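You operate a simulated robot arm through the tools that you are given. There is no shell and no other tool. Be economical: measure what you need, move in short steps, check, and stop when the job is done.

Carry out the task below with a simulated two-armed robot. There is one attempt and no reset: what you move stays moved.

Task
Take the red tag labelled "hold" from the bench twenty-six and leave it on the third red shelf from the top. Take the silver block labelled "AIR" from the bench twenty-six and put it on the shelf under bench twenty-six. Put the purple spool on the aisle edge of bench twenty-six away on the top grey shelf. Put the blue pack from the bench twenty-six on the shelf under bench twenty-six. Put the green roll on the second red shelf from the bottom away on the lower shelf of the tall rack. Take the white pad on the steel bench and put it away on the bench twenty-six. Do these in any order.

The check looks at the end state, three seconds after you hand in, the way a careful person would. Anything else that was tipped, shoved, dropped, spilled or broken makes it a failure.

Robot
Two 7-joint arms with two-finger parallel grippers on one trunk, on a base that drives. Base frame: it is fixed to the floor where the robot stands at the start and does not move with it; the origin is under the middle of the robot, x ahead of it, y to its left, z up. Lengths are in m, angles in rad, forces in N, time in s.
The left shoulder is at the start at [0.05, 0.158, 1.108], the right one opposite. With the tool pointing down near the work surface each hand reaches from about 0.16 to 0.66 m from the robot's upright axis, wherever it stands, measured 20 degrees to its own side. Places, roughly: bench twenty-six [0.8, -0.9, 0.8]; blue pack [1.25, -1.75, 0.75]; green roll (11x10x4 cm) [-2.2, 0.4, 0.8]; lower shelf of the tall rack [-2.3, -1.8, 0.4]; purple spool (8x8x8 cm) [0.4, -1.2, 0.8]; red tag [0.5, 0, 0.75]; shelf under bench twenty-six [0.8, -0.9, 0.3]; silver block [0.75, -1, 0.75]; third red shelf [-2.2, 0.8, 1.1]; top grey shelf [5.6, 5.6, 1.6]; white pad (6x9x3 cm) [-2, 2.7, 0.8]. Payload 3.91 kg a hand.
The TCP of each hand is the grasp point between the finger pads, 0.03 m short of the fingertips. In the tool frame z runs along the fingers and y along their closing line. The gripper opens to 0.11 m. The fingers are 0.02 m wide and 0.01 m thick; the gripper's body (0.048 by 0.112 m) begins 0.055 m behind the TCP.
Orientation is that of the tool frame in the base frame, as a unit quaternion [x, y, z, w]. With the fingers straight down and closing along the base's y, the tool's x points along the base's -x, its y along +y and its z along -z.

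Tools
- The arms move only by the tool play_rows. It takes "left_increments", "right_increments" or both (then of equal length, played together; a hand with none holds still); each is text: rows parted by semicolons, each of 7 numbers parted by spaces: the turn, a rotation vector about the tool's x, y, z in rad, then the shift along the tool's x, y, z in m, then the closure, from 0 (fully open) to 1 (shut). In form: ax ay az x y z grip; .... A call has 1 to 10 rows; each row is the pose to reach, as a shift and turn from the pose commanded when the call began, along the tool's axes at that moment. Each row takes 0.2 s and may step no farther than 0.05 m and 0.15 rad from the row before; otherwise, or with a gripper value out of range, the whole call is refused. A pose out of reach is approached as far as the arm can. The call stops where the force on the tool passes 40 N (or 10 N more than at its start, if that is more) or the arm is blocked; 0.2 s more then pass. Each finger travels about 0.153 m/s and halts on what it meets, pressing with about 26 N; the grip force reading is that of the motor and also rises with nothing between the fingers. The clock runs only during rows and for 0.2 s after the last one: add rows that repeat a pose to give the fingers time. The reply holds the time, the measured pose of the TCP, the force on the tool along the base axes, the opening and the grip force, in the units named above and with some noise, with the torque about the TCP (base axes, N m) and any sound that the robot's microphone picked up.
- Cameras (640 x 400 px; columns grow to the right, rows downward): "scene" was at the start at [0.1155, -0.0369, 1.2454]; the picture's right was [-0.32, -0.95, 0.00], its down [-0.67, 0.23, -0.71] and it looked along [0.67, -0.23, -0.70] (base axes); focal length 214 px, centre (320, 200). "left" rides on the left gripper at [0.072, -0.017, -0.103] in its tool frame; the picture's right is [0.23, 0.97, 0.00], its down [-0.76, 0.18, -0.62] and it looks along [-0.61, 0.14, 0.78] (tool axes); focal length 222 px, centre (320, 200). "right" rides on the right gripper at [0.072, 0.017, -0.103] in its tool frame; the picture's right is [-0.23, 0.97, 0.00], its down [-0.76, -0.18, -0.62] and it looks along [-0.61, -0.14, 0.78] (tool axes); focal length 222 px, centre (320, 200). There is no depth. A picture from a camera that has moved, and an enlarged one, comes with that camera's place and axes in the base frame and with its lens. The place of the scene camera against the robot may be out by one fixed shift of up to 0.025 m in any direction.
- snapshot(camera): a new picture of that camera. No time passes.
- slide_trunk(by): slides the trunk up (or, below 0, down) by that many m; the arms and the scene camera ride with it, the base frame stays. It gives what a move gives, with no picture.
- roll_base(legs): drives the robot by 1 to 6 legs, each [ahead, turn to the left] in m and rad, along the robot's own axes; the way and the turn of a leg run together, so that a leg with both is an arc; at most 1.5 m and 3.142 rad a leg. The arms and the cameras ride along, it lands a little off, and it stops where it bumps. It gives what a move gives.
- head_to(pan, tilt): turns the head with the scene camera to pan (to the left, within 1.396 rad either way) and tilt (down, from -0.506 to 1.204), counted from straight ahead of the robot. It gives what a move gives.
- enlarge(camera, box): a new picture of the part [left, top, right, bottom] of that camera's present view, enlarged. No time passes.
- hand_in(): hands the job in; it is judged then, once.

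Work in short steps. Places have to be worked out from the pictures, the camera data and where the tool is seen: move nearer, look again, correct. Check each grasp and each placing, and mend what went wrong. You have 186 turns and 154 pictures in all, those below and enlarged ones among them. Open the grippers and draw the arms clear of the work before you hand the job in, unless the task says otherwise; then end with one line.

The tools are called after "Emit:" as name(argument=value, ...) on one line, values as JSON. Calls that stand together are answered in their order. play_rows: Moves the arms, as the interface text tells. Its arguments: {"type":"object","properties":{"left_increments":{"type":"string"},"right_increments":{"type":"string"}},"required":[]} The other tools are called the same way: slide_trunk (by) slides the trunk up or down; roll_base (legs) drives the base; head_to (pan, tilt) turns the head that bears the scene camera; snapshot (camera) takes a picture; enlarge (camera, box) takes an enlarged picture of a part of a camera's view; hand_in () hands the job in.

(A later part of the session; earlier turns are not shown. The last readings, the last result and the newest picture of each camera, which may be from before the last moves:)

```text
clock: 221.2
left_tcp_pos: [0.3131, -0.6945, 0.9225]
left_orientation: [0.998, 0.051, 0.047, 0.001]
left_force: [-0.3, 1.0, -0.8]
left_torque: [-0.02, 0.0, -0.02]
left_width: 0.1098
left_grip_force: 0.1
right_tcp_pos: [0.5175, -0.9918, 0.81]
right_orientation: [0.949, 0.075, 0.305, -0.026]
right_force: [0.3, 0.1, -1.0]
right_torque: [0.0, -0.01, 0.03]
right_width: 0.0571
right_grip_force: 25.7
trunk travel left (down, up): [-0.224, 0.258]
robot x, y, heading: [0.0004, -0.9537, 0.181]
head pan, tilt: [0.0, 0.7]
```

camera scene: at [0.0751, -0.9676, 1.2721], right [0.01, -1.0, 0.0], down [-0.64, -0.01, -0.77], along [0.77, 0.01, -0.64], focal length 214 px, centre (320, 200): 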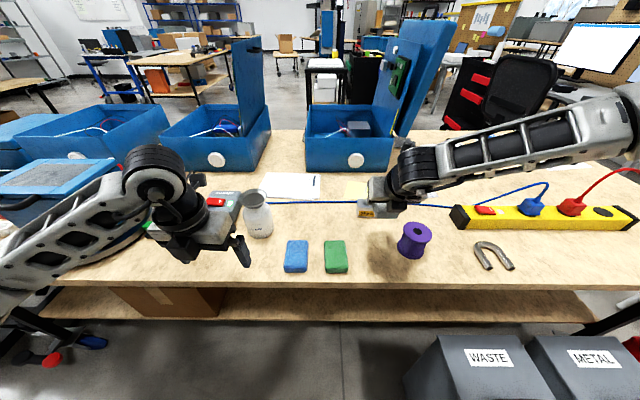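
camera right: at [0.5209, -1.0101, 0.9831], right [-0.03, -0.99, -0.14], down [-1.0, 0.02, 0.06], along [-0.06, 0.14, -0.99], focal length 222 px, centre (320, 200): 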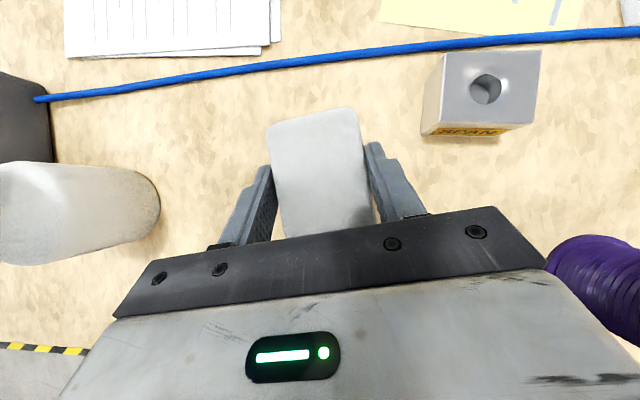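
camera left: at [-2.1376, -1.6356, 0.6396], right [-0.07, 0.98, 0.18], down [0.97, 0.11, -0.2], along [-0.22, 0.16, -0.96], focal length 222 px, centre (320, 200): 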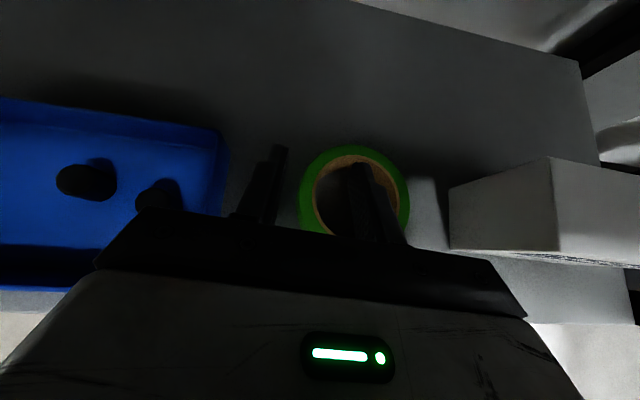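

Tips are practically at the bench (gap ≤2 mm). Release the pad.

Emit:
play_rows(right_increments="0 0 0 0 0 0 0.45; 0 0 0 0 0 0 0.3; 0 0 0 0 0 0 0.28; 0 0 0 0 0 0 0.28")

Emit:
snapshot(camera="right")

```text
clock: 222.2
left_tcp_pos: [0.3126, -0.6948, 0.9224]
left_orientation: [0.998, 0.051, 0.047, 0.001]
left_force: [-0.3, 0.3, -0.9]
left_torque: [-0.02, -0.04, 0.01]
left_width: 0.1099
left_grip_force: 0.0
right_tcp_pos: [0.5183, -0.9911, 0.8119]
right_orientation: [0.949, 0.075, 0.305, -0.026]
right_force: [-0.2, -0.1, 0.4]
right_torque: [0.01, 0.01, 0.01]
right_width: 0.0792
right_grip_force: 0.0
trunk travel left (down, up): [-0.224, 0.258]
robot x, y, heading: [0.0039, -0.9599, 0.181]
head pan, tilt: [0.0, 0.7]
```

```text
73 pictures are left
camera right: at [0.5209, -1.0101, 0.937], right [-0.03, -0.99, -0.14], down [-1.0, 0.02, 0.06], along [-0.06, 0.14, -0.99], focal length 222 px, centre (320, 200)
```

right: 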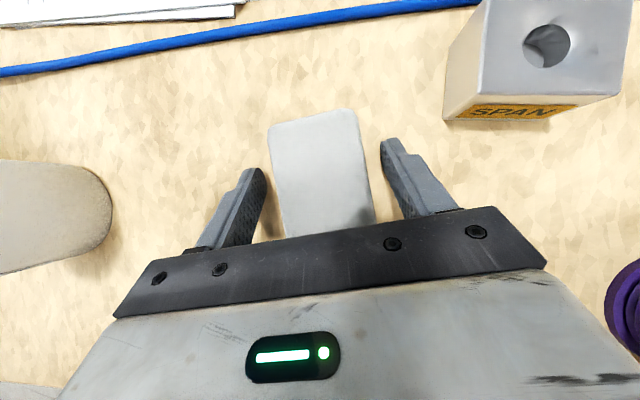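

Pad placed. Raise the trunk for the hands to clear and for a high overview to search for the AIR block.

Emit:
slide_trunk(by=0.25)

Emit:
head_to(pan=0.15, tilt=0.6)

Emit:
snapshot(camera="scene")

```text
clock: 224.7
left_tcp_pos: [0.3132, -0.6949, 1.1725]
left_orientation: [0.998, 0.05, 0.047, 0.001]
left_force: [0.2, 0.3, -0.1]
left_torque: [0.05, 0.0, 0.04]
left_width: 0.1103
left_grip_force: 0.0
right_tcp_pos: [0.5192, -0.991, 1.0601]
right_orientation: [0.949, 0.075, 0.304, -0.027]
right_force: [0.3, -0.1, -0.1]
right_torque: [-0.02, 0.0, -0.02]
right_width: 0.0791
right_grip_force: 0.1
trunk travel left (down, up): [-0.474, 0.008]
robot x, y, heading: [0.0013, -0.9569, 0.183]
head pan, tilt: [0.0, 0.7]
```

```text
clock: 225.4
left_tcp_pos: [0.3128, -0.6943, 1.1725]
left_orientation: [0.998, 0.051, 0.046, 0.001]
left_force: [0.1, 0.0, 0.7]
left_torque: [-0.02, -0.01, 0.0]
left_width: 0.11
left_grip_force: 0.0
right_tcp_pos: [0.5177, -0.992, 1.0608]
right_orientation: [0.949, 0.075, 0.305, -0.026]
right_force: [0.0, -0.4, -0.9]
right_torque: [-0.01, -0.04, -0.03]
right_width: 0.0794
right_grip_force: 0.1
trunk travel left (down, up): [-0.474, 0.008]
robot x, y, heading: [0.0008, -0.9547, 0.18]
head pan, tilt: [0.15, 0.6]
```

```text
72 pictures are left
camera scene: at [0.1229, -0.9324, 1.3846], right [0.32, -0.95, 0.0], down [-0.53, -0.18, -0.82], along [0.78, 0.27, -0.57], focal length 214 px, centre (320, 200)
```

scene: 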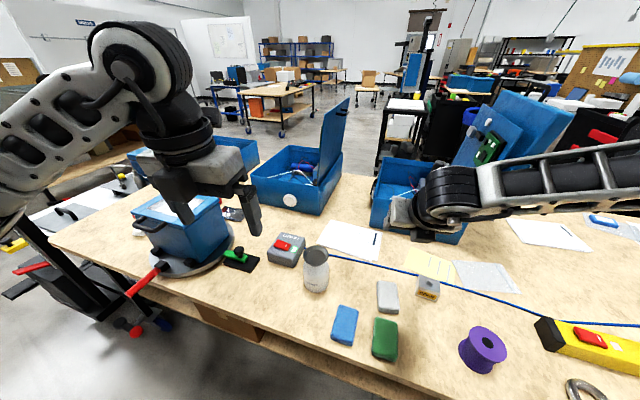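

No AIR block visible; the SPAN block's rear isn't visible from here, so I'll check from the far side later. Next pick the spool with the right hand, tool nearly horizontal. I straighten the base and back off 0.2 m.

Emit:
roll_base(legs=[[-0.2, 0], [0, -0.18]])

Emit:
play_rows(right_increments="0 0.1 0 0 0.012 0 0; 0 0.2 0 0 0.024 0 0; 0 0.3 0 0 0.036 0 0; 0 0.4 0 0 0.048 0 0; 0 0.5 0 0 0.06 0 0; 0 0.6 0 0 0.072 0 0; 0 0.7 0 0 0.084 0 0; 0 0.7 0 0 0.084 0 0")

```text
clock: 227.7
left_tcp_pos: [0.1581, -0.7895, 1.1718]
left_orientation: [0.998, -0.039, 0.046, 0.005]
left_force: [-0.2, -1.0, -0.7]
left_torque: [0.04, -0.01, 0.03]
left_width: 0.1102
left_grip_force: 0.1
right_tcp_pos: [0.3083, -1.1194, 1.06]
right_orientation: [0.952, -0.01, 0.306, 0.001]
right_force: [-0.1, 0.2, -0.1]
right_torque: [-0.03, -0.01, -0.03]
right_width: 0.0793
right_grip_force: 0.1
trunk travel left (down, up): [-0.474, 0.008]
robot x, y, heading: [-0.1955, -0.9929, 0.006]
head pan, tilt: [0.15, 0.6]
```

```text
clock: 229.5
left_tcp_pos: [0.1568, -0.7906, 1.1727]
left_orientation: [0.998, -0.038, 0.046, 0.005]
left_force: [-0.5, -0.7, -0.8]
left_torque: [-0.03, 0.0, -0.01]
left_width: 0.1101
left_grip_force: 0.0
right_tcp_pos: [0.3156, -1.1912, 1.1023]
right_orientation: [0.819, -0.06, 0.571, 0.014]
right_force: [0.6, 0.1, 0.6]
right_torque: [0.0, -0.05, 0.07]
right_width: 0.1102
right_grip_force: 0.1
right hand out of reach, approached as far as the arm can: row 5, 6, 7, 8
trunk travel left (down, up): [-0.474, 0.008]
robot x, y, heading: [-0.1973, -0.993, 0.006]
head pan, tilt: [0.15, 0.6]
```

Tool is now ~20° below horizontal. Lower the trunk so the hand is level with the spool and look.

Emit:
slide_trunk(by=-0.26)

Emit:
snapshot(camera="right")

Emit:
head_to(pan=-0.4, tilt=0.6)

Emit:
snapshot(camera="scene")

```text
clock: 232.2
left_tcp_pos: [0.1572, -0.7897, 0.9123]
left_orientation: [0.998, -0.039, 0.047, 0.005]
left_force: [-0.5, -0.1, 0.0]
left_torque: [0.01, 0.02, 0.01]
left_width: 0.1103
left_grip_force: 0.0
right_tcp_pos: [0.3139, -1.1903, 0.8421]
right_orientation: [0.819, -0.058, 0.571, 0.013]
right_force: [-0.2, 0.4, -1.3]
right_torque: [-0.01, 0.01, 0.01]
right_width: 0.1101
right_grip_force: 0.0
trunk travel left (down, up): [-0.214, 0.268]
robot x, y, heading: [-0.1957, -0.9919, 0.005]
head pan, tilt: [0.15, 0.6]
```

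```text
71 pictures are left
camera right: at [0.2422, -1.205, 0.9458], right [-0.19, -0.95, -0.26], down [-0.82, 0.29, -0.49], along [0.54, 0.12, -0.83], focal length 222 px, centre (320, 200)
```

right: 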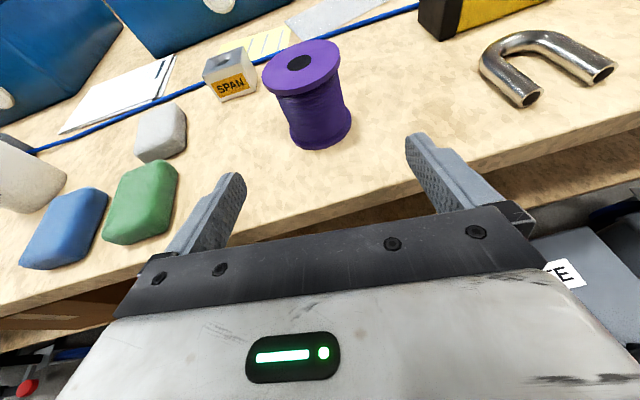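

```text
clock: 233.2
left_tcp_pos: [0.157, -0.7903, 0.9118]
left_orientation: [0.998, -0.038, 0.045, 0.005]
left_force: [0.1, -0.2, 1.1]
left_torque: [-0.03, 0.01, -0.01]
left_width: 0.11
left_grip_force: 0.1
right_tcp_pos: [0.3144, -1.1905, 0.8434]
right_orientation: [0.819, -0.059, 0.571, 0.014]
right_force: [-0.6, 0.1, -0.4]
right_torque: [0.01, -0.04, -0.02]
right_width: 0.11
right_grip_force: 0.2
trunk travel left (down, up): [-0.214, 0.268]
robot x, y, heading: [-0.1973, -0.992, 0.009]
head pan, tilt: [-0.4, 0.6]
```

```text
70 pictures are left
camera scene: at [-0.0755, -1.0382, 1.1247], right [-0.39, -0.92, 0.0], down [-0.52, 0.22, -0.83], along [0.76, -0.32, -0.56], focal length 214 px, centre (320, 200)
```

scene: 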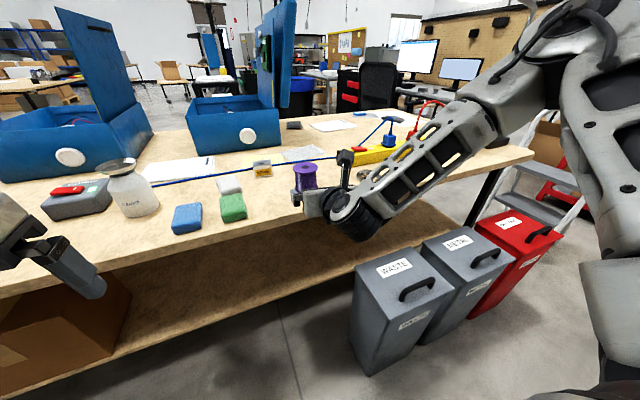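

Spool centre ≈ [0.435, -1.20]. Advance the open jaws around it along the tool.

Emit:
play_rows(right_increments="0 0 0 0.006 -0.001 0.028 0; 0 0 0 0.012 -0.001 0.056 0; 0 0 0 0.018 -0.002 0.084 0; 0 0 0 0.022 -0.003 0.105 0; 0 0 0 0.025 -0.003 0.12 0; 0 0 0 0.025 -0.003 0.12 0")

Emit:
snapshot(camera="right")

```text
clock: 234.6
left_tcp_pos: [0.1578, -0.7899, 0.9114]
left_orientation: [0.998, -0.038, 0.046, 0.006]
left_force: [0.3, 0.2, 0.0]
left_torque: [-0.02, 0.01, 0.03]
left_width: 0.1097
left_grip_force: 0.1
right_tcp_pos: [0.4309, -1.2054, 0.8294]
right_orientation: [0.819, -0.059, 0.57, 0.013]
right_force: [0.2, 0.0, -0.3]
right_torque: [0.02, 0.02, -0.02]
right_width: 0.1101
right_grip_force: 0.1
right hand out of reach, approached as far as the arm can: row 5, 6
trunk travel left (down, up): [-0.214, 0.268]
robot x, y, heading: [-0.1932, -0.9939, 0.003]
head pan, tilt: [-0.4, 0.6]
```

```text
69 pictures are left
camera right: at [0.3584, -1.2211, 0.9324], right [-0.19, -0.95, -0.26], down [-0.82, 0.29, -0.49], along [0.54, 0.12, -0.84], focal length 222 px, centre (320, 200)
```

right: 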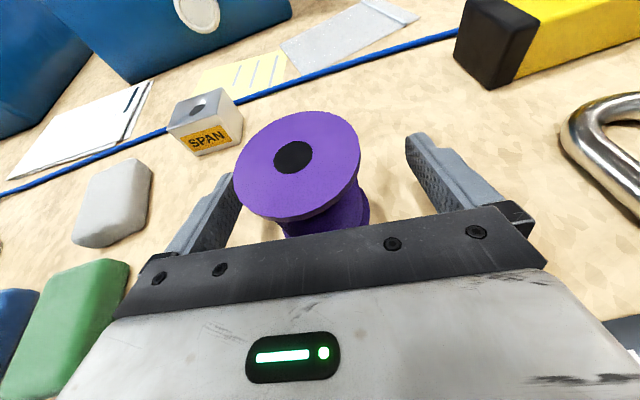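

Spool is centred between the fingers. Close.

Emit:
play_rows(right_increments="0 0 0 0 0 0 0.3; 0 0 0 0 0 0 0.5; 0 0 0 0 0 0 0.7; 0 0 0 0 0 0 0.8; 0 0 0 0 0 0 0.8")

Emit:
snapshot(camera="right")

```text
clock: 235.8
left_tcp_pos: [0.1579, -0.7891, 0.9122]
left_orientation: [0.998, -0.039, 0.046, 0.005]
left_force: [-0.1, 0.1, -0.7]
left_torque: [0.02, 0.02, 0.02]
left_width: 0.1099
left_grip_force: 0.1
right_tcp_pos: [0.4304, -1.2063, 0.8305]
right_orientation: [0.819, -0.059, 0.571, 0.013]
right_force: [0.8, 0.8, 1.9]
right_torque: [-0.11, 0.04, 0.03]
right_width: 0.0612
right_grip_force: 26.0
trunk travel left (down, up): [-0.214, 0.268]
robot x, y, heading: [-0.1957, -0.9958, 0.006]
head pan, tilt: [-0.4, 0.6]
```

```text
68 pictures are left
camera right: at [0.3582, -1.2209, 0.9329], right [-0.19, -0.95, -0.26], down [-0.82, 0.29, -0.49], along [0.54, 0.12, -0.83], focal length 222 px, centre (320, 200)
```

right: 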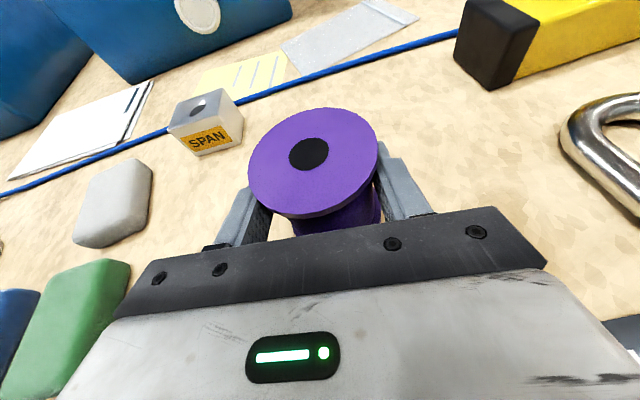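

Gripped (61 mm). Lift by trunk, back away, and drive north along the aisle to look for a way round to the far side.

Emit:
slide_trunk(by=0.2)

Emit:
roll_base(legs=[[-0.45, 0], [0, 1.57], [1.3, 0], [1.2, 0], [0, -1.0]])

Emit:
head_to(pan=-0.3, tilt=0.35)

Emit:
snapshot(camera="scene")

Emit:
snapshot(camera="right")

```text
clock: 237.9
left_tcp_pos: [0.1578, -0.7896, 1.1118]
left_orientation: [0.998, -0.038, 0.045, 0.006]
left_force: [-0.4, 0.3, -0.6]
left_torque: [0.0, 0.02, 0.02]
left_width: 0.1099
left_grip_force: 0.1
right_tcp_pos: [0.4308, -1.2069, 1.0291]
right_orientation: [0.82, -0.059, 0.57, 0.014]
right_force: [0.2, -0.2, -2.8]
right_torque: [-0.01, 0.05, -0.01]
right_width: 0.0602
right_grip_force: 26.2
trunk travel left (down, up): [-0.414, 0.068]
robot x, y, heading: [-0.1969, -0.9917, 0.002]
head pan, tilt: [-0.4, 0.6]
```

```text
clock: 258.8
left_tcp_pos: [-0.5626, 1.8701, 1.1132]
left_orientation: [0.961, 0.273, 0.045, -0.01]
left_force: [-0.2, -0.8, 0.1]
left_torque: [0.03, -0.01, 0.01]
left_width: 0.1102
left_grip_force: 0.0
right_tcp_pos: [-0.0962, 1.694, 1.0286]
right_orientation: [0.797, 0.199, 0.546, -0.165]
right_force: [0.4, 0.9, -3.5]
right_torque: [-0.02, 0.01, 0.02]
right_width: 0.06
right_grip_force: 25.7
trunk travel left (down, up): [-0.414, 0.068]
robot x, y, heading: [-0.7273, 1.4939, 0.629]
head pan, tilt: [-0.4, 0.6]
```

```text
clock: 259.6
left_tcp_pos: [-0.5613, 1.8695, 1.1122]
left_orientation: [0.961, 0.274, 0.045, -0.01]
left_force: [-0.5, 0.2, -0.2]
left_torque: [-0.03, -0.01, 0.02]
left_width: 0.1099
left_grip_force: 0.0
right_tcp_pos: [-0.0977, 1.694, 1.0289]
right_orientation: [0.797, 0.198, 0.546, -0.164]
right_force: [-0.1, 0.5, -3.1]
right_torque: [-0.03, 0.06, 0.02]
right_width: 0.0602
right_grip_force: 26.1
trunk travel left (down, up): [-0.414, 0.068]
robot x, y, heading: [-0.7256, 1.5002, 0.632]
head pan, tilt: [-0.3, 0.351]
```

```text
67 pictures are left
camera scene: at [-0.6086, 1.5407, 1.3473], right [0.33, -0.94, 0.0], down [-0.33, -0.11, -0.94], along [0.89, 0.31, -0.34], focal length 214 px, centre (320, 200)
```

scene: 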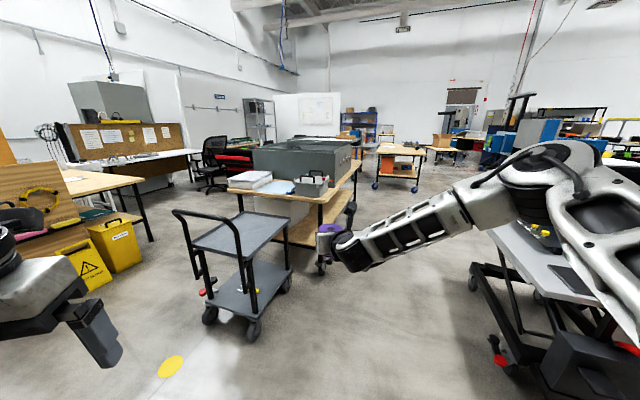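

```text
66 pictures are left
camera right: at [-0.1465, 1.639, 1.1321], right [0.41, -0.88, -0.26], down [-0.84, -0.25, -0.49], along [0.36, 0.41, -0.84], focal length 222 px, centre (320, 200)
```

right: 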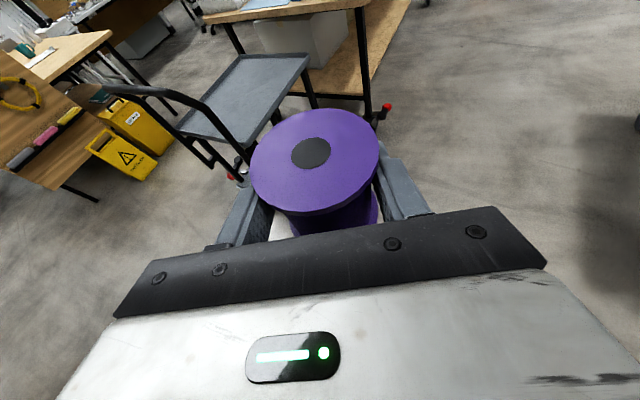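

There is a clear corridor (~1.1 m) between the table and the white bench, leading east at y≈1.45. Drive through it and look south.

Emit:
roll_base(legs=[[0, -0.65], [1.5, 0], [1.3, 0], [0, -1.0]])

Emit:
head_to(pan=-0.3, tilt=0.35)

Emit:
snapshot(camera="scene")

```text
clock: 277.4
left_tcp_pos: [2.4092, 1.2194, 1.1119]
left_orientation: [0.849, -0.526, 0.038, 0.027]
left_force: [0.2, 0.4, 0.8]
left_torque: [0.01, 0.01, 0.01]
left_width: 0.11
left_grip_force: 0.0
right_tcp_pos: [2.1895, 0.7704, 1.029]
right_orientation: [0.683, -0.457, 0.488, 0.293]
right_force: [-0.7, 0.4, -3.3]
right_torque: [0.03, 0.06, 0.0]
right_width: 0.0603
right_grip_force: 26.3
trunk travel left (down, up): [-0.414, 0.068]
robot x, y, heading: [2.0543, 1.418, -1.029]
head pan, tilt: [-0.3, 0.351]
```

```text
clock: 278.0
left_tcp_pos: [2.409, 1.2194, 1.1106]
left_orientation: [0.849, -0.526, 0.038, 0.027]
left_force: [0.1, -0.7, -0.5]
left_torque: [0.0, -0.07, 0.02]
left_width: 0.11
left_grip_force: 0.1
right_tcp_pos: [2.1899, 0.7723, 1.0285]
right_orientation: [0.683, -0.456, 0.489, 0.293]
right_force: [-0.4, 0.3, -2.7]
right_torque: [0.08, 0.01, 0.02]
right_width: 0.0601
right_grip_force: 25.7
trunk travel left (down, up): [-0.414, 0.068]
robot x, y, heading: [2.0543, 1.4193, -1.032]
head pan, tilt: [-0.3, 0.351]
```

```text
65 pictures are left
camera scene: at [2.0942, 1.282, 1.3474], right [-0.97, -0.24, 0.0], down [-0.08, 0.33, -0.94], along [0.22, -0.91, -0.34], focal length 214 px, centre (320, 200)
```

scene: 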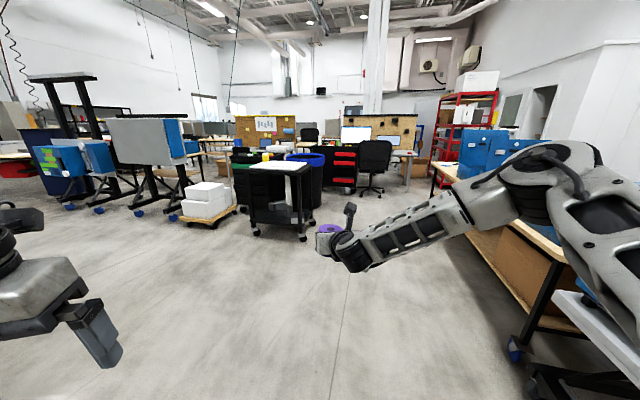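

The far aisle is open. Drive south to about [2.05, -1.6] and turn to face the bench.

Emit:
roll_base(legs=[[0, -0.54], [1.5, 0], [1.5, 0], [0, -1.57]])

Emit:
head_to(pan=-0.15, tilt=0.5)

Emit:
snapshot(camera="scene")

```text
clock: 297.6
left_tcp_pos: [1.6651, -1.7478, 1.112]
left_orientation: [0.047, 0.998, 0.006, -0.046]
left_force: [-0.6, 0.4, 0.7]
left_torque: [0.02, -0.02, -0.02]
left_width: 0.1102
left_grip_force: 0.1
right_tcp_pos: [1.3996, -1.3256, 1.0293]
right_orientation: [0.066, 0.819, 0.018, -0.57]
right_force: [-0.4, 0.9, -3.0]
right_torque: [-0.02, -0.06, 0.02]
right_width: 0.0601
right_grip_force: 25.9
trunk travel left (down, up): [-0.414, 0.068]
robot x, y, heading: [2.0213, -1.5517, 3.121]
head pan, tilt: [-0.3, 0.351]
```

```text
clock: 298.3
left_tcp_pos: [1.6647, -1.7475, 1.1115]
left_orientation: [0.048, 0.998, 0.005, -0.046]
left_force: [-1.0, 0.4, -0.8]
left_torque: [-0.01, -0.02, -0.01]
left_width: 0.1101
left_grip_force: 0.1
right_tcp_pos: [1.3995, -1.3259, 1.0299]
right_orientation: [0.067, 0.819, 0.019, -0.569]
right_force: [0.1, 0.5, -3.2]
right_torque: [0.0, -0.04, 0.03]
right_width: 0.0601
right_grip_force: 25.8
trunk travel left (down, up): [-0.414, 0.068]
robot x, y, heading: [2.0222, -1.5536, 3.124]
head pan, tilt: [-0.15, 0.499]
```

```text
64 pictures are left
camera scene: at [1.8905, -1.5453, 1.3338], right [0.17, 0.99, 0.0], down [0.47, -0.08, -0.88], along [-0.87, 0.15, -0.48], focal length 214 px, centre (320, 200)
```

scene: 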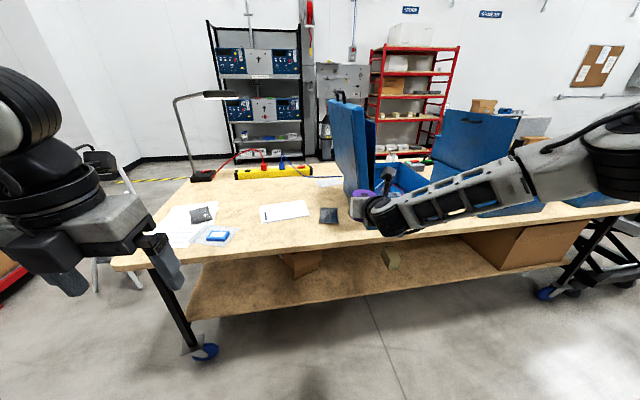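

Emit:
enlarge(camera="scene", box=[150, 180, 430, 320])

```text
2.29 times, centred on (290, 250) of scene
camera zoom: at [1.8905, -1.5453, 1.3338], right [0.17, 0.99, 0.0], down [0.47, -0.08, -0.88], along [-0.87, 0.15, -0.48], focal length 490 px, centre (389, 86)
```

zoom: 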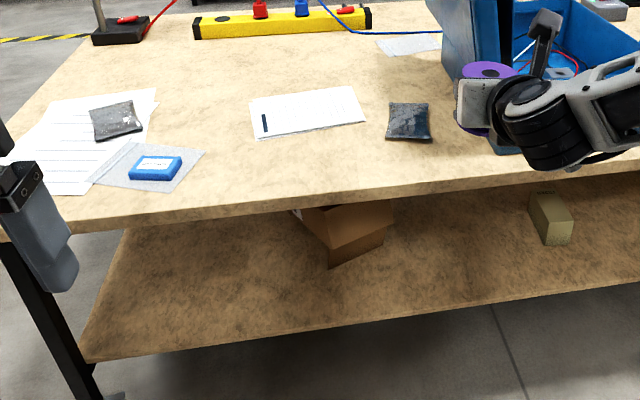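

The blue pack is at about [1.13, -1.835], ~9 cm along y. I pull the right hand (spool) up and back, and move the base to about [1.72, -1.63].

Emit:
play_rows(right_increments="0 0 0 0.02 0 -0.034 0.8; 0 0 0 0.04 0 -0.068 0.8; 0 0 0 0.06 0 -0.1 0.8; 0 0 0 0.078 0 -0.135 0.8")

Emit:
roll_base(legs=[[0, 0.25], [0.31, 0], [0, -0.235]])

Emit:
slide_trunk(by=-0.12)

Emit:
snapshot(camera="scene")

```text
clock: 299.3
left_tcp_pos: [1.6669, -1.7481, 1.1117]
left_orientation: [0.047, 0.998, 0.006, -0.046]
left_force: [-0.2, 0.5, -0.2]
left_torque: [-0.03, 0.01, 0.02]
left_width: 0.1102
left_grip_force: 0.1
right_tcp_pos: [1.5003, -1.3336, 1.1511]
right_orientation: [0.067, 0.819, 0.019, -0.57]
right_force: [0.2, -0.4, -3.0]
right_torque: [-0.03, -0.03, -0.02]
right_width: 0.06
right_grip_force: 26.3
trunk travel left (down, up): [-0.414, 0.068]
robot x, y, heading: [2.0245, -1.5489, 3.126]
head pan, tilt: [-0.15, 0.499]
```

```text
clock: 303.1
left_tcp_pos: [1.3653, -1.8286, 1.1116]
left_orientation: [0.036, 0.998, 0.005, -0.046]
left_force: [0.0, 0.2, -0.5]
left_torque: [0.03, 0.03, 0.0]
left_width: 0.1101
left_grip_force: 0.1
right_tcp_pos: [1.1876, -1.4175, 1.1515]
right_orientation: [0.058, 0.82, 0.012, -0.569]
right_force: [0.3, -0.6, -2.5]
right_torque: [0.02, -0.04, 0.01]
right_width: 0.0599
right_grip_force: 25.7
trunk travel left (down, up): [-0.414, 0.068]
robot x, y, heading: [1.717, -1.6226, -3.133]
head pan, tilt: [-0.15, 0.499]
```

```text
clock: 304.6
left_tcp_pos: [1.3651, -1.8299, 0.9921]
left_orientation: [0.036, 0.998, 0.005, -0.046]
left_force: [0.8, -0.7, -0.4]
left_torque: [0.0, 0.02, 0.02]
left_width: 0.1099
left_grip_force: 0.1
right_tcp_pos: [1.1893, -1.4188, 1.0315]
right_orientation: [0.057, 0.82, 0.012, -0.57]
right_force: [0.1, -0.8, -2.8]
right_torque: [-0.02, 0.01, -0.02]
right_width: 0.0603
right_grip_force: 26.3
trunk travel left (down, up): [-0.294, 0.188]
robot x, y, heading: [1.718, -1.6246, -3.132]
head pan, tilt: [-0.15, 0.499]
```

```text
62 pictures are left
camera scene: at [1.5851, -1.622, 1.2138], right [0.14, 0.99, 0.0], down [0.47, -0.07, -0.88], along [-0.87, 0.13, -0.48], focal length 214 px, centre (320, 200)
```

scene: 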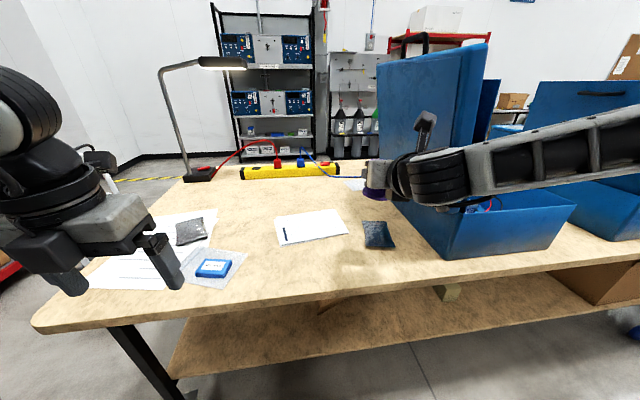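

Pack at ≈[1.15, -1.838]. Bring the left hand over it, pitched 45°.

Emit:
play_rows(left_increments="0 0.1 0 0.028 -0.0033 0.0113 0; 0 0.2 0 0.056 -0.0066 0.0226 0; 0 0.3 0 0.084 -0.01 0.034 0; 0 0.4 0 0.112 -0.0132 0.045 0; 0 0.5 0 0.14 -0.0165 0.0565 0; 0 0.6 0 0.168 -0.02 0.068 0; 0 0.7 0 0.197 -0.023 0.079 0; 0 0.7 0 0.197 -0.023 0.079 0")

Emit:
snapshot(camera="left")

```text
clock: 306.4
left_tcp_pos: [1.1596, -1.8378, 0.9292]
left_orientation: [0.032, 0.922, 0.017, -0.386]
left_force: [0.8, -0.2, 0.6]
left_torque: [0.0, 0.03, 0.05]
left_width: 0.1102
left_grip_force: 0.0
right_tcp_pos: [1.1878, -1.4182, 1.0304]
right_orientation: [0.057, 0.82, 0.012, -0.569]
right_force: [0.2, 0.0, -3.1]
right_torque: [0.0, -0.03, -0.03]
right_width: 0.0603
right_grip_force: 26.4
trunk travel left (down, up): [-0.294, 0.188]
robot x, y, heading: [1.7192, -1.6213, -3.142]
head pan, tilt: [-0.15, 0.499]
```

```text
61 pictures are left
camera left: at [1.1817, -1.8586, 1.0536], right [-0.09, 0.98, 0.17], down [0.99, 0.11, -0.1], along [-0.12, 0.16, -0.98], focal length 222 px, centre (320, 200)
```

left: 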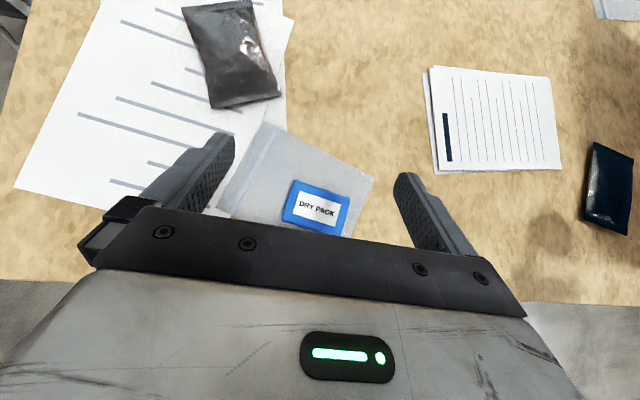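

It reads "DRY PACK" – centre ≈ [1.162, -1.82], turned ~8° relative to the jaws. Align yaw, shift, and lower partway.

Emit:
play_rows(left_increments="-0.033 0 0.032 -0.019 0.0065 0.009 0; -0.066 0 0.064 -0.038 0.013 0.018 0; -0.098 0 0.097 -0.0573 0.0195 0.0275 0; -0.098 0 0.097 -0.0573 0.0195 0.0275 0")

Emit:
snapshot(camera="left")

```text
clock: 307.4
left_tcp_pos: [1.1829, -1.8174, 0.8698]
left_orientation: [0.096, 0.917, 0.043, -0.384]
left_force: [0.2, -1.5, 0.5]
left_torque: [0.0, 0.03, -0.01]
left_width: 0.1099
left_grip_force: 0.0
right_tcp_pos: [1.188, -1.4187, 1.0307]
right_orientation: [0.058, 0.82, 0.012, -0.57]
right_force: [0.1, 0.4, -3.3]
right_torque: [0.04, -0.03, 0.02]
right_width: 0.06
right_grip_force: 26.0
trunk travel left (down, up): [-0.294, 0.188]
robot x, y, heading: [1.717, -1.623, -3.135]
head pan, tilt: [-0.15, 0.499]
```

```text
60 pictures are left
camera left: at [1.2017, -1.8418, 0.9944], right [0.05, 0.98, 0.17], down [0.99, -0.03, -0.1], along [-0.1, 0.17, -0.98], focal length 222 px, centre (320, 200)
```

left: 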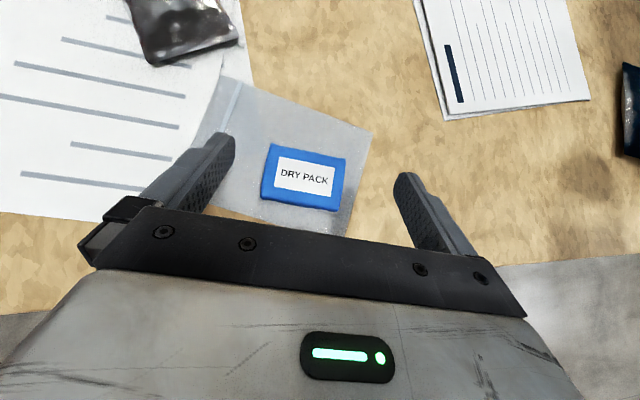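

Aligned. Lower to just above the bag.

Emit:
play_rows(left_increments="0 0 0 -0.0142 -0.004 0.014 0; 0 0 0 -0.0285 -0.008 0.028 0; 0 0 0 -0.0356 -0.008 0.035 0; 0 0 0 -0.0406 -0.008 0.04 0; 0 0 0 -0.0406 -0.008 0.04 0")

Emit:
snapshot(camera="left")

```text
clock: 308.6
left_tcp_pos: [1.1818, -1.8258, 0.815]
left_orientation: [0.096, 0.917, 0.044, -0.385]
left_force: [-0.2, 0.4, 0.9]
left_torque: [0.04, 0.0, -0.01]
left_width: 0.11
left_grip_force: 0.2
right_tcp_pos: [1.1873, -1.4181, 1.0315]
right_orientation: [0.057, 0.82, 0.012, -0.57]
right_force: [-0.3, -0.4, -3.7]
right_torque: [0.0, -0.03, -0.05]
right_width: 0.0602
right_grip_force: 25.8
trunk travel left (down, up): [-0.294, 0.188]
robot x, y, heading: [1.7152, -1.6246, -3.138]
head pan, tilt: [-0.15, 0.499]
```

```text
59 pictures are left
camera left: at [1.2003, -1.8502, 0.9388], right [0.05, 0.98, 0.17], down [0.99, -0.03, -0.1], along [-0.1, 0.17, -0.98], focal length 222 px, centre (320, 200)
```

left: 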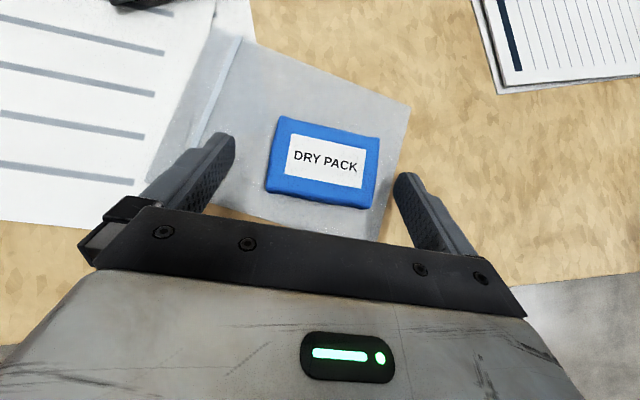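

The pack lies at the fingertip line; advance 1.2 cm and close.

Emit:
play_rows(left_increments="0 0 0 0.008 0 0.0095 0; 0 0 0 0.008 0 0.0095 0.15; 0 0 0 0.008 0 0.0095 0.3; 0 0 0 0.008 0 0.0095 0.4; 0 0 0 0.008 0 0.0095 0.5; 0 0 0 0.008 0 0.0095 0.5")

Emit:
snapshot(camera="left")

```text
clock: 310.0
left_tcp_pos: [1.1692, -1.825, 0.8134]
left_orientation: [0.096, 0.917, 0.043, -0.384]
left_force: [-0.6, 0.3, -0.5]
left_torque: [0.03, 0.02, 0.02]
left_width: 0.074
left_grip_force: 26.0
right_tcp_pos: [1.1881, -1.4198, 1.0305]
right_orientation: [0.058, 0.82, 0.012, -0.57]
right_force: [-0.6, 0.0, -3.1]
right_torque: [0.0, -0.04, 0.0]
right_width: 0.0599
right_grip_force: 26.2
trunk travel left (down, up): [-0.294, 0.188]
robot x, y, heading: [1.7167, -1.6213, -3.141]
head pan, tilt: [-0.15, 0.499]
```

```text
58 pictures are left
camera left: at [1.1881, -1.8471, 0.9374], right [0.05, 0.98, 0.17], down [0.99, -0.03, -0.1], along [-0.1, 0.17, -0.98], focal length 222 px, centre (320, 200)
```

left: 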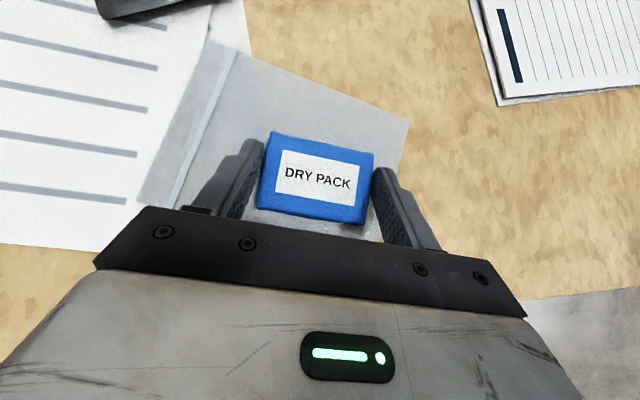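

Gripped. Lift 12 cm and check.

Emit:
play_rows(left_increments="0 0 0 0.0142 0 -0.014 0.5; 0 0 0 0.0356 0 -0.035 0.5; 0 0 0 0.06 0 -0.06 0.5; 0 0 0 0.085 0 -0.084 0.5; 0 0 0 0.085 0 -0.084 0.5")

Emit:
snapshot(camera="left")

Emit:
head_to(pan=-0.5, tilt=0.5)

Emit:
snapshot(camera="scene")

```text
clock: 311.2
left_tcp_pos: [1.1697, -1.8248, 0.9322]
left_orientation: [0.096, 0.918, 0.043, -0.383]
left_force: [0.4, 0.3, -0.3]
left_torque: [0.03, -0.03, -0.01]
left_width: 0.0742
left_grip_force: 26.1
right_tcp_pos: [1.1884, -1.4191, 1.0313]
right_orientation: [0.057, 0.82, 0.012, -0.57]
right_force: [-0.2, -0.1, -3.1]
right_torque: [-0.01, 0.0, 0.0]
right_width: 0.0597
right_grip_force: 25.8
trunk travel left (down, up): [-0.294, 0.188]
robot x, y, heading: [1.7138, -1.6271, -3.131]
head pan, tilt: [-0.15, 0.499]
```

```text
57 pictures are left
camera left: at [1.1881, -1.8468, 1.0569], right [0.05, 0.98, 0.17], down [0.99, -0.03, -0.1], along [-0.1, 0.17, -0.98], focal length 222 px, centre (320, 200)
```

left: 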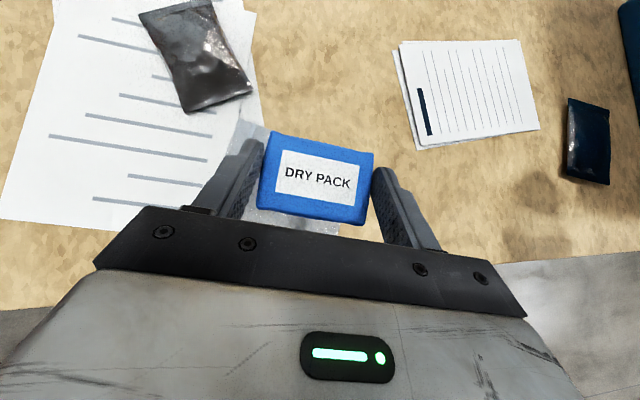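

```text
clock: 312.0
left_tcp_pos: [1.1693, -1.8235, 0.9327]
left_orientation: [0.096, 0.918, 0.043, -0.383]
left_force: [0.4, -0.4, -0.2]
left_torque: [0.03, -0.01, 0.0]
left_width: 0.0739
left_grip_force: 26.2
right_tcp_pos: [1.1887, -1.418, 1.0323]
right_orientation: [0.057, 0.82, 0.011, -0.57]
right_force: [0.3, -0.4, -2.5]
right_torque: [0.02, -0.09, 0.03]
right_width: 0.06
right_grip_force: 25.8
trunk travel left (down, up): [-0.294, 0.188]
robot x, y, heading: [1.7146, -1.6262, -3.139]
head pan, tilt: [-0.499, 0.499]
```

```text
56 pictures are left
camera scene: at [1.5948, -1.592, 1.2137], right [0.47, 0.88, 0.0], down [0.42, -0.23, -0.88], along [-0.77, 0.41, -0.48], focal length 214 px, centre (320, 200)
```

scene: 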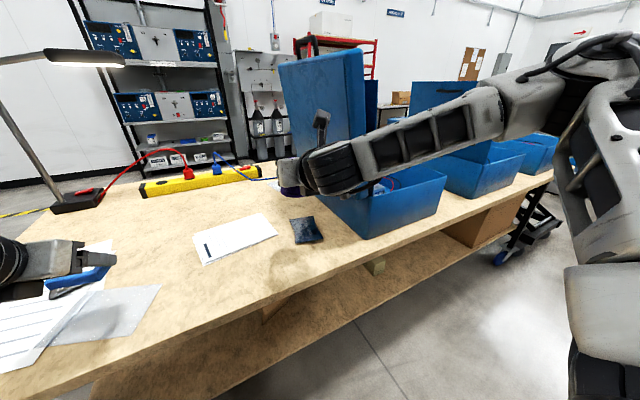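

Pack lifted, bag stayed. Back off 0.3 m, and raise the right hand (spool) 0.3 m relative to the trunk so it stays above the bench when the trunk goes down.

Emit:
roll_base(legs=[[-0.3, 0]])

Emit:
play_rows(right_increments="0 0 0 0.035 0 -0.0132 0.8; 0 0 0 0.07 0 -0.0265 0.8; 0 0 0 0.105 0 -0.04 0.8; 0 0 0 0.14 0 -0.053 0.8; 0 0 0 0.175 0 -0.066 0.8; 0 0 0 0.21 0 -0.079 0.8; 0 0 0 0.245 0 -0.093 0.8; 0 0 0 0.2805 0 -0.106 0.8")

Emit:
slide_trunk(by=-0.285)

Emit:
head_to(pan=0.1, tilt=0.55)

Emit:
snapshot(camera="scene")

```text
clock: 314.1
left_tcp_pos: [1.4686, -1.818, 0.9326]
left_orientation: [0.099, 0.917, 0.045, -0.383]
left_force: [0.4, -0.1, -0.5]
left_torque: [-0.02, -0.02, 0.03]
left_width: 0.0741
left_grip_force: 26.1
right_tcp_pos: [1.4911, -1.4123, 1.0313]
right_orientation: [0.061, 0.819, 0.015, -0.57]
right_force: [-0.4, -0.3, -3.4]
right_torque: [0.02, -0.04, 0.01]
right_width: 0.0602
right_grip_force: 26.4
trunk travel left (down, up): [-0.294, 0.188]
robot x, y, heading: [2.0212, -1.6238, 3.136]
head pan, tilt: [-0.499, 0.499]
```

```text
clock: 315.9
left_tcp_pos: [1.4696, -1.8184, 0.9331]
left_orientation: [0.1, 0.917, 0.045, -0.384]
left_force: [0.3, 0.3, 0.3]
left_torque: [0.02, 0.01, 0.0]
left_width: 0.0741
left_grip_force: 26.0
right_tcp_pos: [1.4912, -1.4002, 1.3297]
right_orientation: [0.06, 0.82, 0.014, -0.569]
right_force: [0.6, -0.3, -3.6]
right_torque: [-0.03, -0.03, 0.0]
right_width: 0.06
right_grip_force: 26.1
trunk travel left (down, up): [-0.294, 0.188]
robot x, y, heading: [2.0219, -1.6264, 3.141]
head pan, tilt: [-0.499, 0.499]
```

```text
clock: 318.8
left_tcp_pos: [1.4698, -1.8178, 0.647]
left_orientation: [0.1, 0.917, 0.044, -0.383]
left_force: [0.3, 0.1, -0.7]
left_torque: [-0.03, 0.02, -0.02]
left_width: 0.074
left_grip_force: 25.7
right_tcp_pos: [1.4927, -1.3998, 1.0446]
right_orientation: [0.061, 0.82, 0.014, -0.569]
right_force: [0.2, -0.3, -3.4]
right_torque: [0.0, -0.03, -0.03]
right_width: 0.0604
right_grip_force: 26.1
trunk travel left (down, up): [-0.009, 0.473]
robot x, y, heading: [2.0185, -1.6212, 3.135]
head pan, tilt: [-0.499, 0.499]
```

```text
clock: 319.8
left_tcp_pos: [1.4689, -1.8185, 0.6473]
left_orientation: [0.1, 0.917, 0.045, -0.383]
left_force: [0.2, 0.4, -1.1]
left_torque: [-0.01, -0.03, 0.0]
left_width: 0.074
left_grip_force: 25.7
right_tcp_pos: [1.4926, -1.3996, 1.0454]
right_orientation: [0.061, 0.82, 0.014, -0.569]
right_force: [0.3, -0.3, -2.5]
right_torque: [-0.02, -0.06, 0.01]
right_width: 0.0599
right_grip_force: 25.8
trunk travel left (down, up): [-0.009, 0.473]
robot x, y, heading: [2.0178, -1.627, 3.141]
head pan, tilt: [0.099, 0.55]
```

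```text
55 pictures are left
camera scene: at [1.8875, -1.6427, 0.9241], right [-0.1, 1.0, 0.0], down [0.52, 0.05, -0.85], along [-0.85, -0.08, -0.52], focal length 214 px, centre (320, 200)
```

scene: 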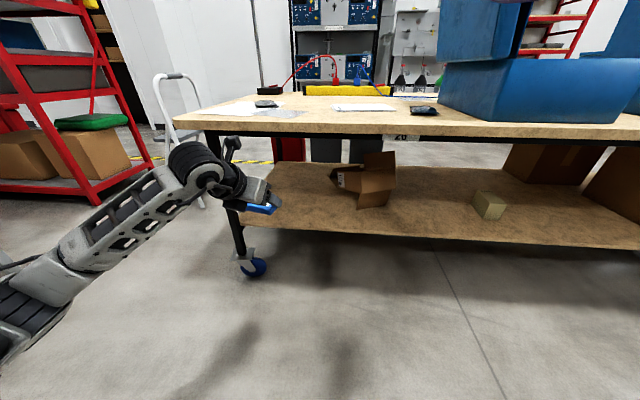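

Under-shelf: edge x≈1.17, top z≈0.31; the spot [1.09, -1.80] is free. Lower the left hand to z≈0.41.

Emit:
play_rows(left_increments="0 0 0 -0.0285 0 0.028 0.5; 0 0 0 -0.057 0 0.056 0.5; 0 0 0 -0.0855 0 0.084 0.5; 0 0 0 -0.114 0 0.112 0.5; 0 0 0 -0.1425 0 0.14 0.5; 0 0 0 -0.168 0 0.166 0.5")

Emit:
roll_base(legs=[[0.24, 0]])

Emit:
snapshot(camera="left")

Emit:
snapshot(camera="scene")

```text
clock: 321.2
left_tcp_pos: [1.4697, -1.8178, 0.4099]
left_orientation: [0.1, 0.917, 0.045, -0.383]
left_force: [-0.2, 0.1, -1.1]
left_torque: [0.02, 0.0, -0.04]
left_width: 0.0739
left_grip_force: 26.1
right_tcp_pos: [1.4928, -1.3983, 1.0455]
right_orientation: [0.061, 0.82, 0.014, -0.569]
right_force: [-0.4, -0.1, -3.7]
right_torque: [0.03, -0.04, -0.02]
right_width: 0.0603
right_grip_force: 25.5
trunk travel left (down, up): [-0.009, 0.473]
robot x, y, heading: [2.02, -1.6268, 3.139]
head pan, tilt: [0.099, 0.55]
```

```text
clock: 322.9
left_tcp_pos: [1.2324, -1.8196, 0.4086]
left_orientation: [0.098, 0.917, 0.044, -0.384]
left_force: [0.9, 0.4, -0.8]
left_torque: [0.02, -0.01, 0.02]
left_width: 0.0741
left_grip_force: 26.1
right_tcp_pos: [1.2523, -1.403, 1.0442]
right_orientation: [0.059, 0.82, 0.013, -0.57]
right_force: [-0.2, -0.7, -3.5]
right_torque: [0.01, -0.06, -0.04]
right_width: 0.0599
right_grip_force: 25.3
trunk travel left (down, up): [-0.009, 0.473]
robot x, y, heading: [1.7785, -1.6225, -3.14]
head pan, tilt: [0.099, 0.55]
```

```text
54 pictures are left
camera left: at [1.2506, -1.843, 0.5337], right [0.05, 0.98, 0.17], down [0.99, -0.03, -0.1], along [-0.1, 0.17, -0.98], focal length 222 px, centre (320, 200)
```

left: 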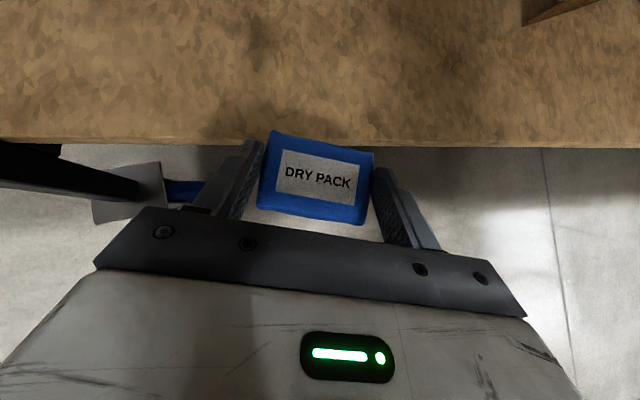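

```text
53 pictures are left
camera scene: at [1.6481, -1.6432, 0.9241], right [-0.1, 0.99, 0.0], down [0.52, 0.05, -0.85], along [-0.85, -0.09, -0.52], focal length 214 px, centre (320, 200)
```

scene: 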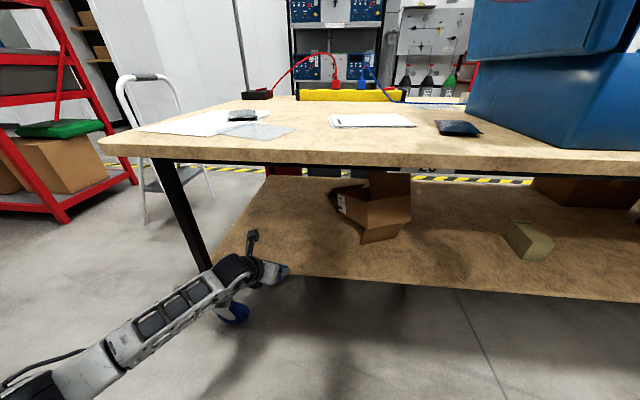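

Edge confirmed at x≈1.168. Extend the left arm 13 cm over the shelf.

Emit:
play_rows(left_increments="0 0 0 0.022 -0.007 0.0226 0.5; 0 0 0 0.0446 -0.014 0.0452 0.5; 0 0 0 0.067 -0.021 0.068 0.5; 0 0 0 0.0892 -0.028 0.0905 0.5; 0 0 0 0.0892 -0.028 0.0905 0.5")

```text
clock: 324.1
left_tcp_pos: [1.1015, -1.8209, 0.4076]
left_orientation: [0.099, 0.917, 0.045, -0.384]
left_force: [-0.3, -0.2, -0.4]
left_torque: [0.03, 0.01, -0.01]
left_width: 0.074
left_grip_force: 26.1
right_tcp_pos: [1.2522, -1.402, 1.0453]
right_orientation: [0.059, 0.82, 0.013, -0.569]
right_force: [0.3, -0.3, -3.8]
right_torque: [0.0, -0.05, 0.0]
right_width: 0.06
right_grip_force: 25.7
trunk travel left (down, up): [-0.009, 0.473]
robot x, y, heading: [1.7806, -1.6236, -3.138]
head pan, tilt: [0.099, 0.55]
```

Now lower until contact with the shelf (expected near tcp z 0.345).

Emit:
play_rows(left_increments="0 0 0 -0.0142 0 0.014 0.5; 0 0 0 -0.0285 0 0.028 0.5; 0 0 0 -0.0356 0 0.035 0.5; 0 0 0 -0.0406 0 0.04 0.5; 0 0 0 -0.0456 0 0.045 0.5; 0 0 0 -0.0506 0 0.05 0.5; 0 0 0 -0.0556 0 0.055 0.5; 0 0 0 -0.06 0 0.06 0.5")

Emit:
snapshot(camera="left")

```text
clock: 325.3
left_tcp_pos: [1.0951, -1.8177, 0.3609]
left_orientation: [0.099, 0.912, 0.046, -0.396]
left_force: [-0.9, 0.0, 10.4]
left_torque: [-0.35, -0.1, -0.02]
left_width: 0.0741
left_grip_force: 25.9
right_tcp_pos: [1.2536, -1.4015, 1.0441]
right_orientation: [0.059, 0.821, 0.013, -0.568]
right_force: [0.3, 0.1, -3.2]
right_torque: [0.02, -0.03, 0.01]
right_width: 0.06
right_grip_force: 26.0
trunk travel left (down, up): [-0.009, 0.473]
robot x, y, heading: [1.7806, -1.6213, -3.137]
head pan, tilt: [0.099, 0.55]
stopped in row 5 (left hand): the force on the tool passed its limit at 45 N (the readings are from after the stop); the commanded pose is now the measured one
```

```text
52 pictures are left
camera left: at [1.1168, -1.8425, 0.4832], right [0.06, 0.98, 0.17], down [0.99, -0.04, -0.13], along [-0.12, 0.18, -0.98], focal length 222 px, centre (320, 200)
```

left: 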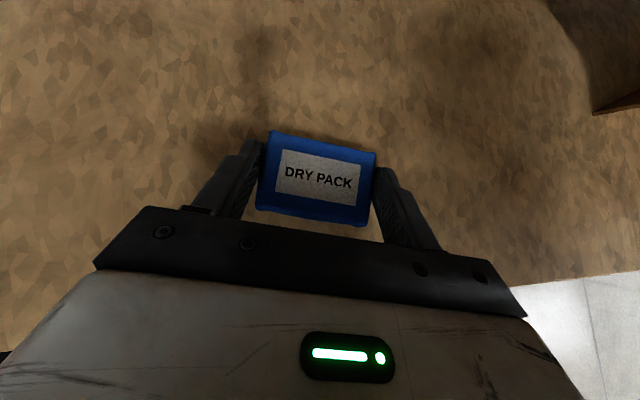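

Contact with the shelf; open and withdraw upward/back.

Emit:
play_rows(left_increments="0 0 0 0 0 0 0.3; 0 0 0 0 0 0 0.15; 0 0 0 0 0 0 0.1; 0 0 0 0 0 0 0.1; 0 0 0 0.02 0 -0.02 0.1; 0 0 0 0.04 0 -0.04 0.1; 0 0 0 0.03 0.01 -0.065 0.1; 0 0 0 0.01 0.02 -0.085 0.1")

Emit:
snapshot(camera="left")

```text
clock: 327.1
left_tcp_pos: [1.1529, -1.8137, 0.4209]
left_orientation: [0.097, 0.914, 0.045, -0.391]
left_force: [0.3, 0.3, 1.0]
left_torque: [0.0, 0.0, 0.01]
left_width: 0.0993
left_grip_force: 0.1
right_tcp_pos: [1.253, -1.4012, 1.0447]
right_orientation: [0.059, 0.82, 0.013, -0.569]
right_force: [0.6, 0.8, -3.7]
right_torque: [-0.02, -0.04, 0.0]
right_width: 0.0602
right_grip_force: 26.1
trunk travel left (down, up): [-0.009, 0.473]
robot x, y, heading: [1.7794, -1.6257, -3.142]
head pan, tilt: [0.099, 0.55]
```

```text
51 pictures are left
camera left: at [1.1747, -1.837, 0.5443], right [0.05, 0.98, 0.17], down [0.99, -0.03, -0.12], along [-0.11, 0.18, -0.98], focal length 222 px, centre (320, 200)
```

left: 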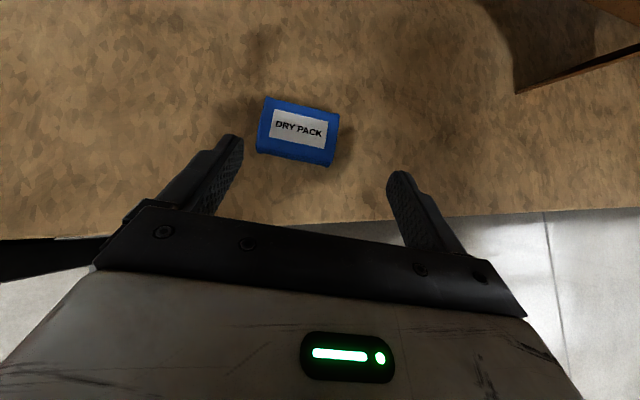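

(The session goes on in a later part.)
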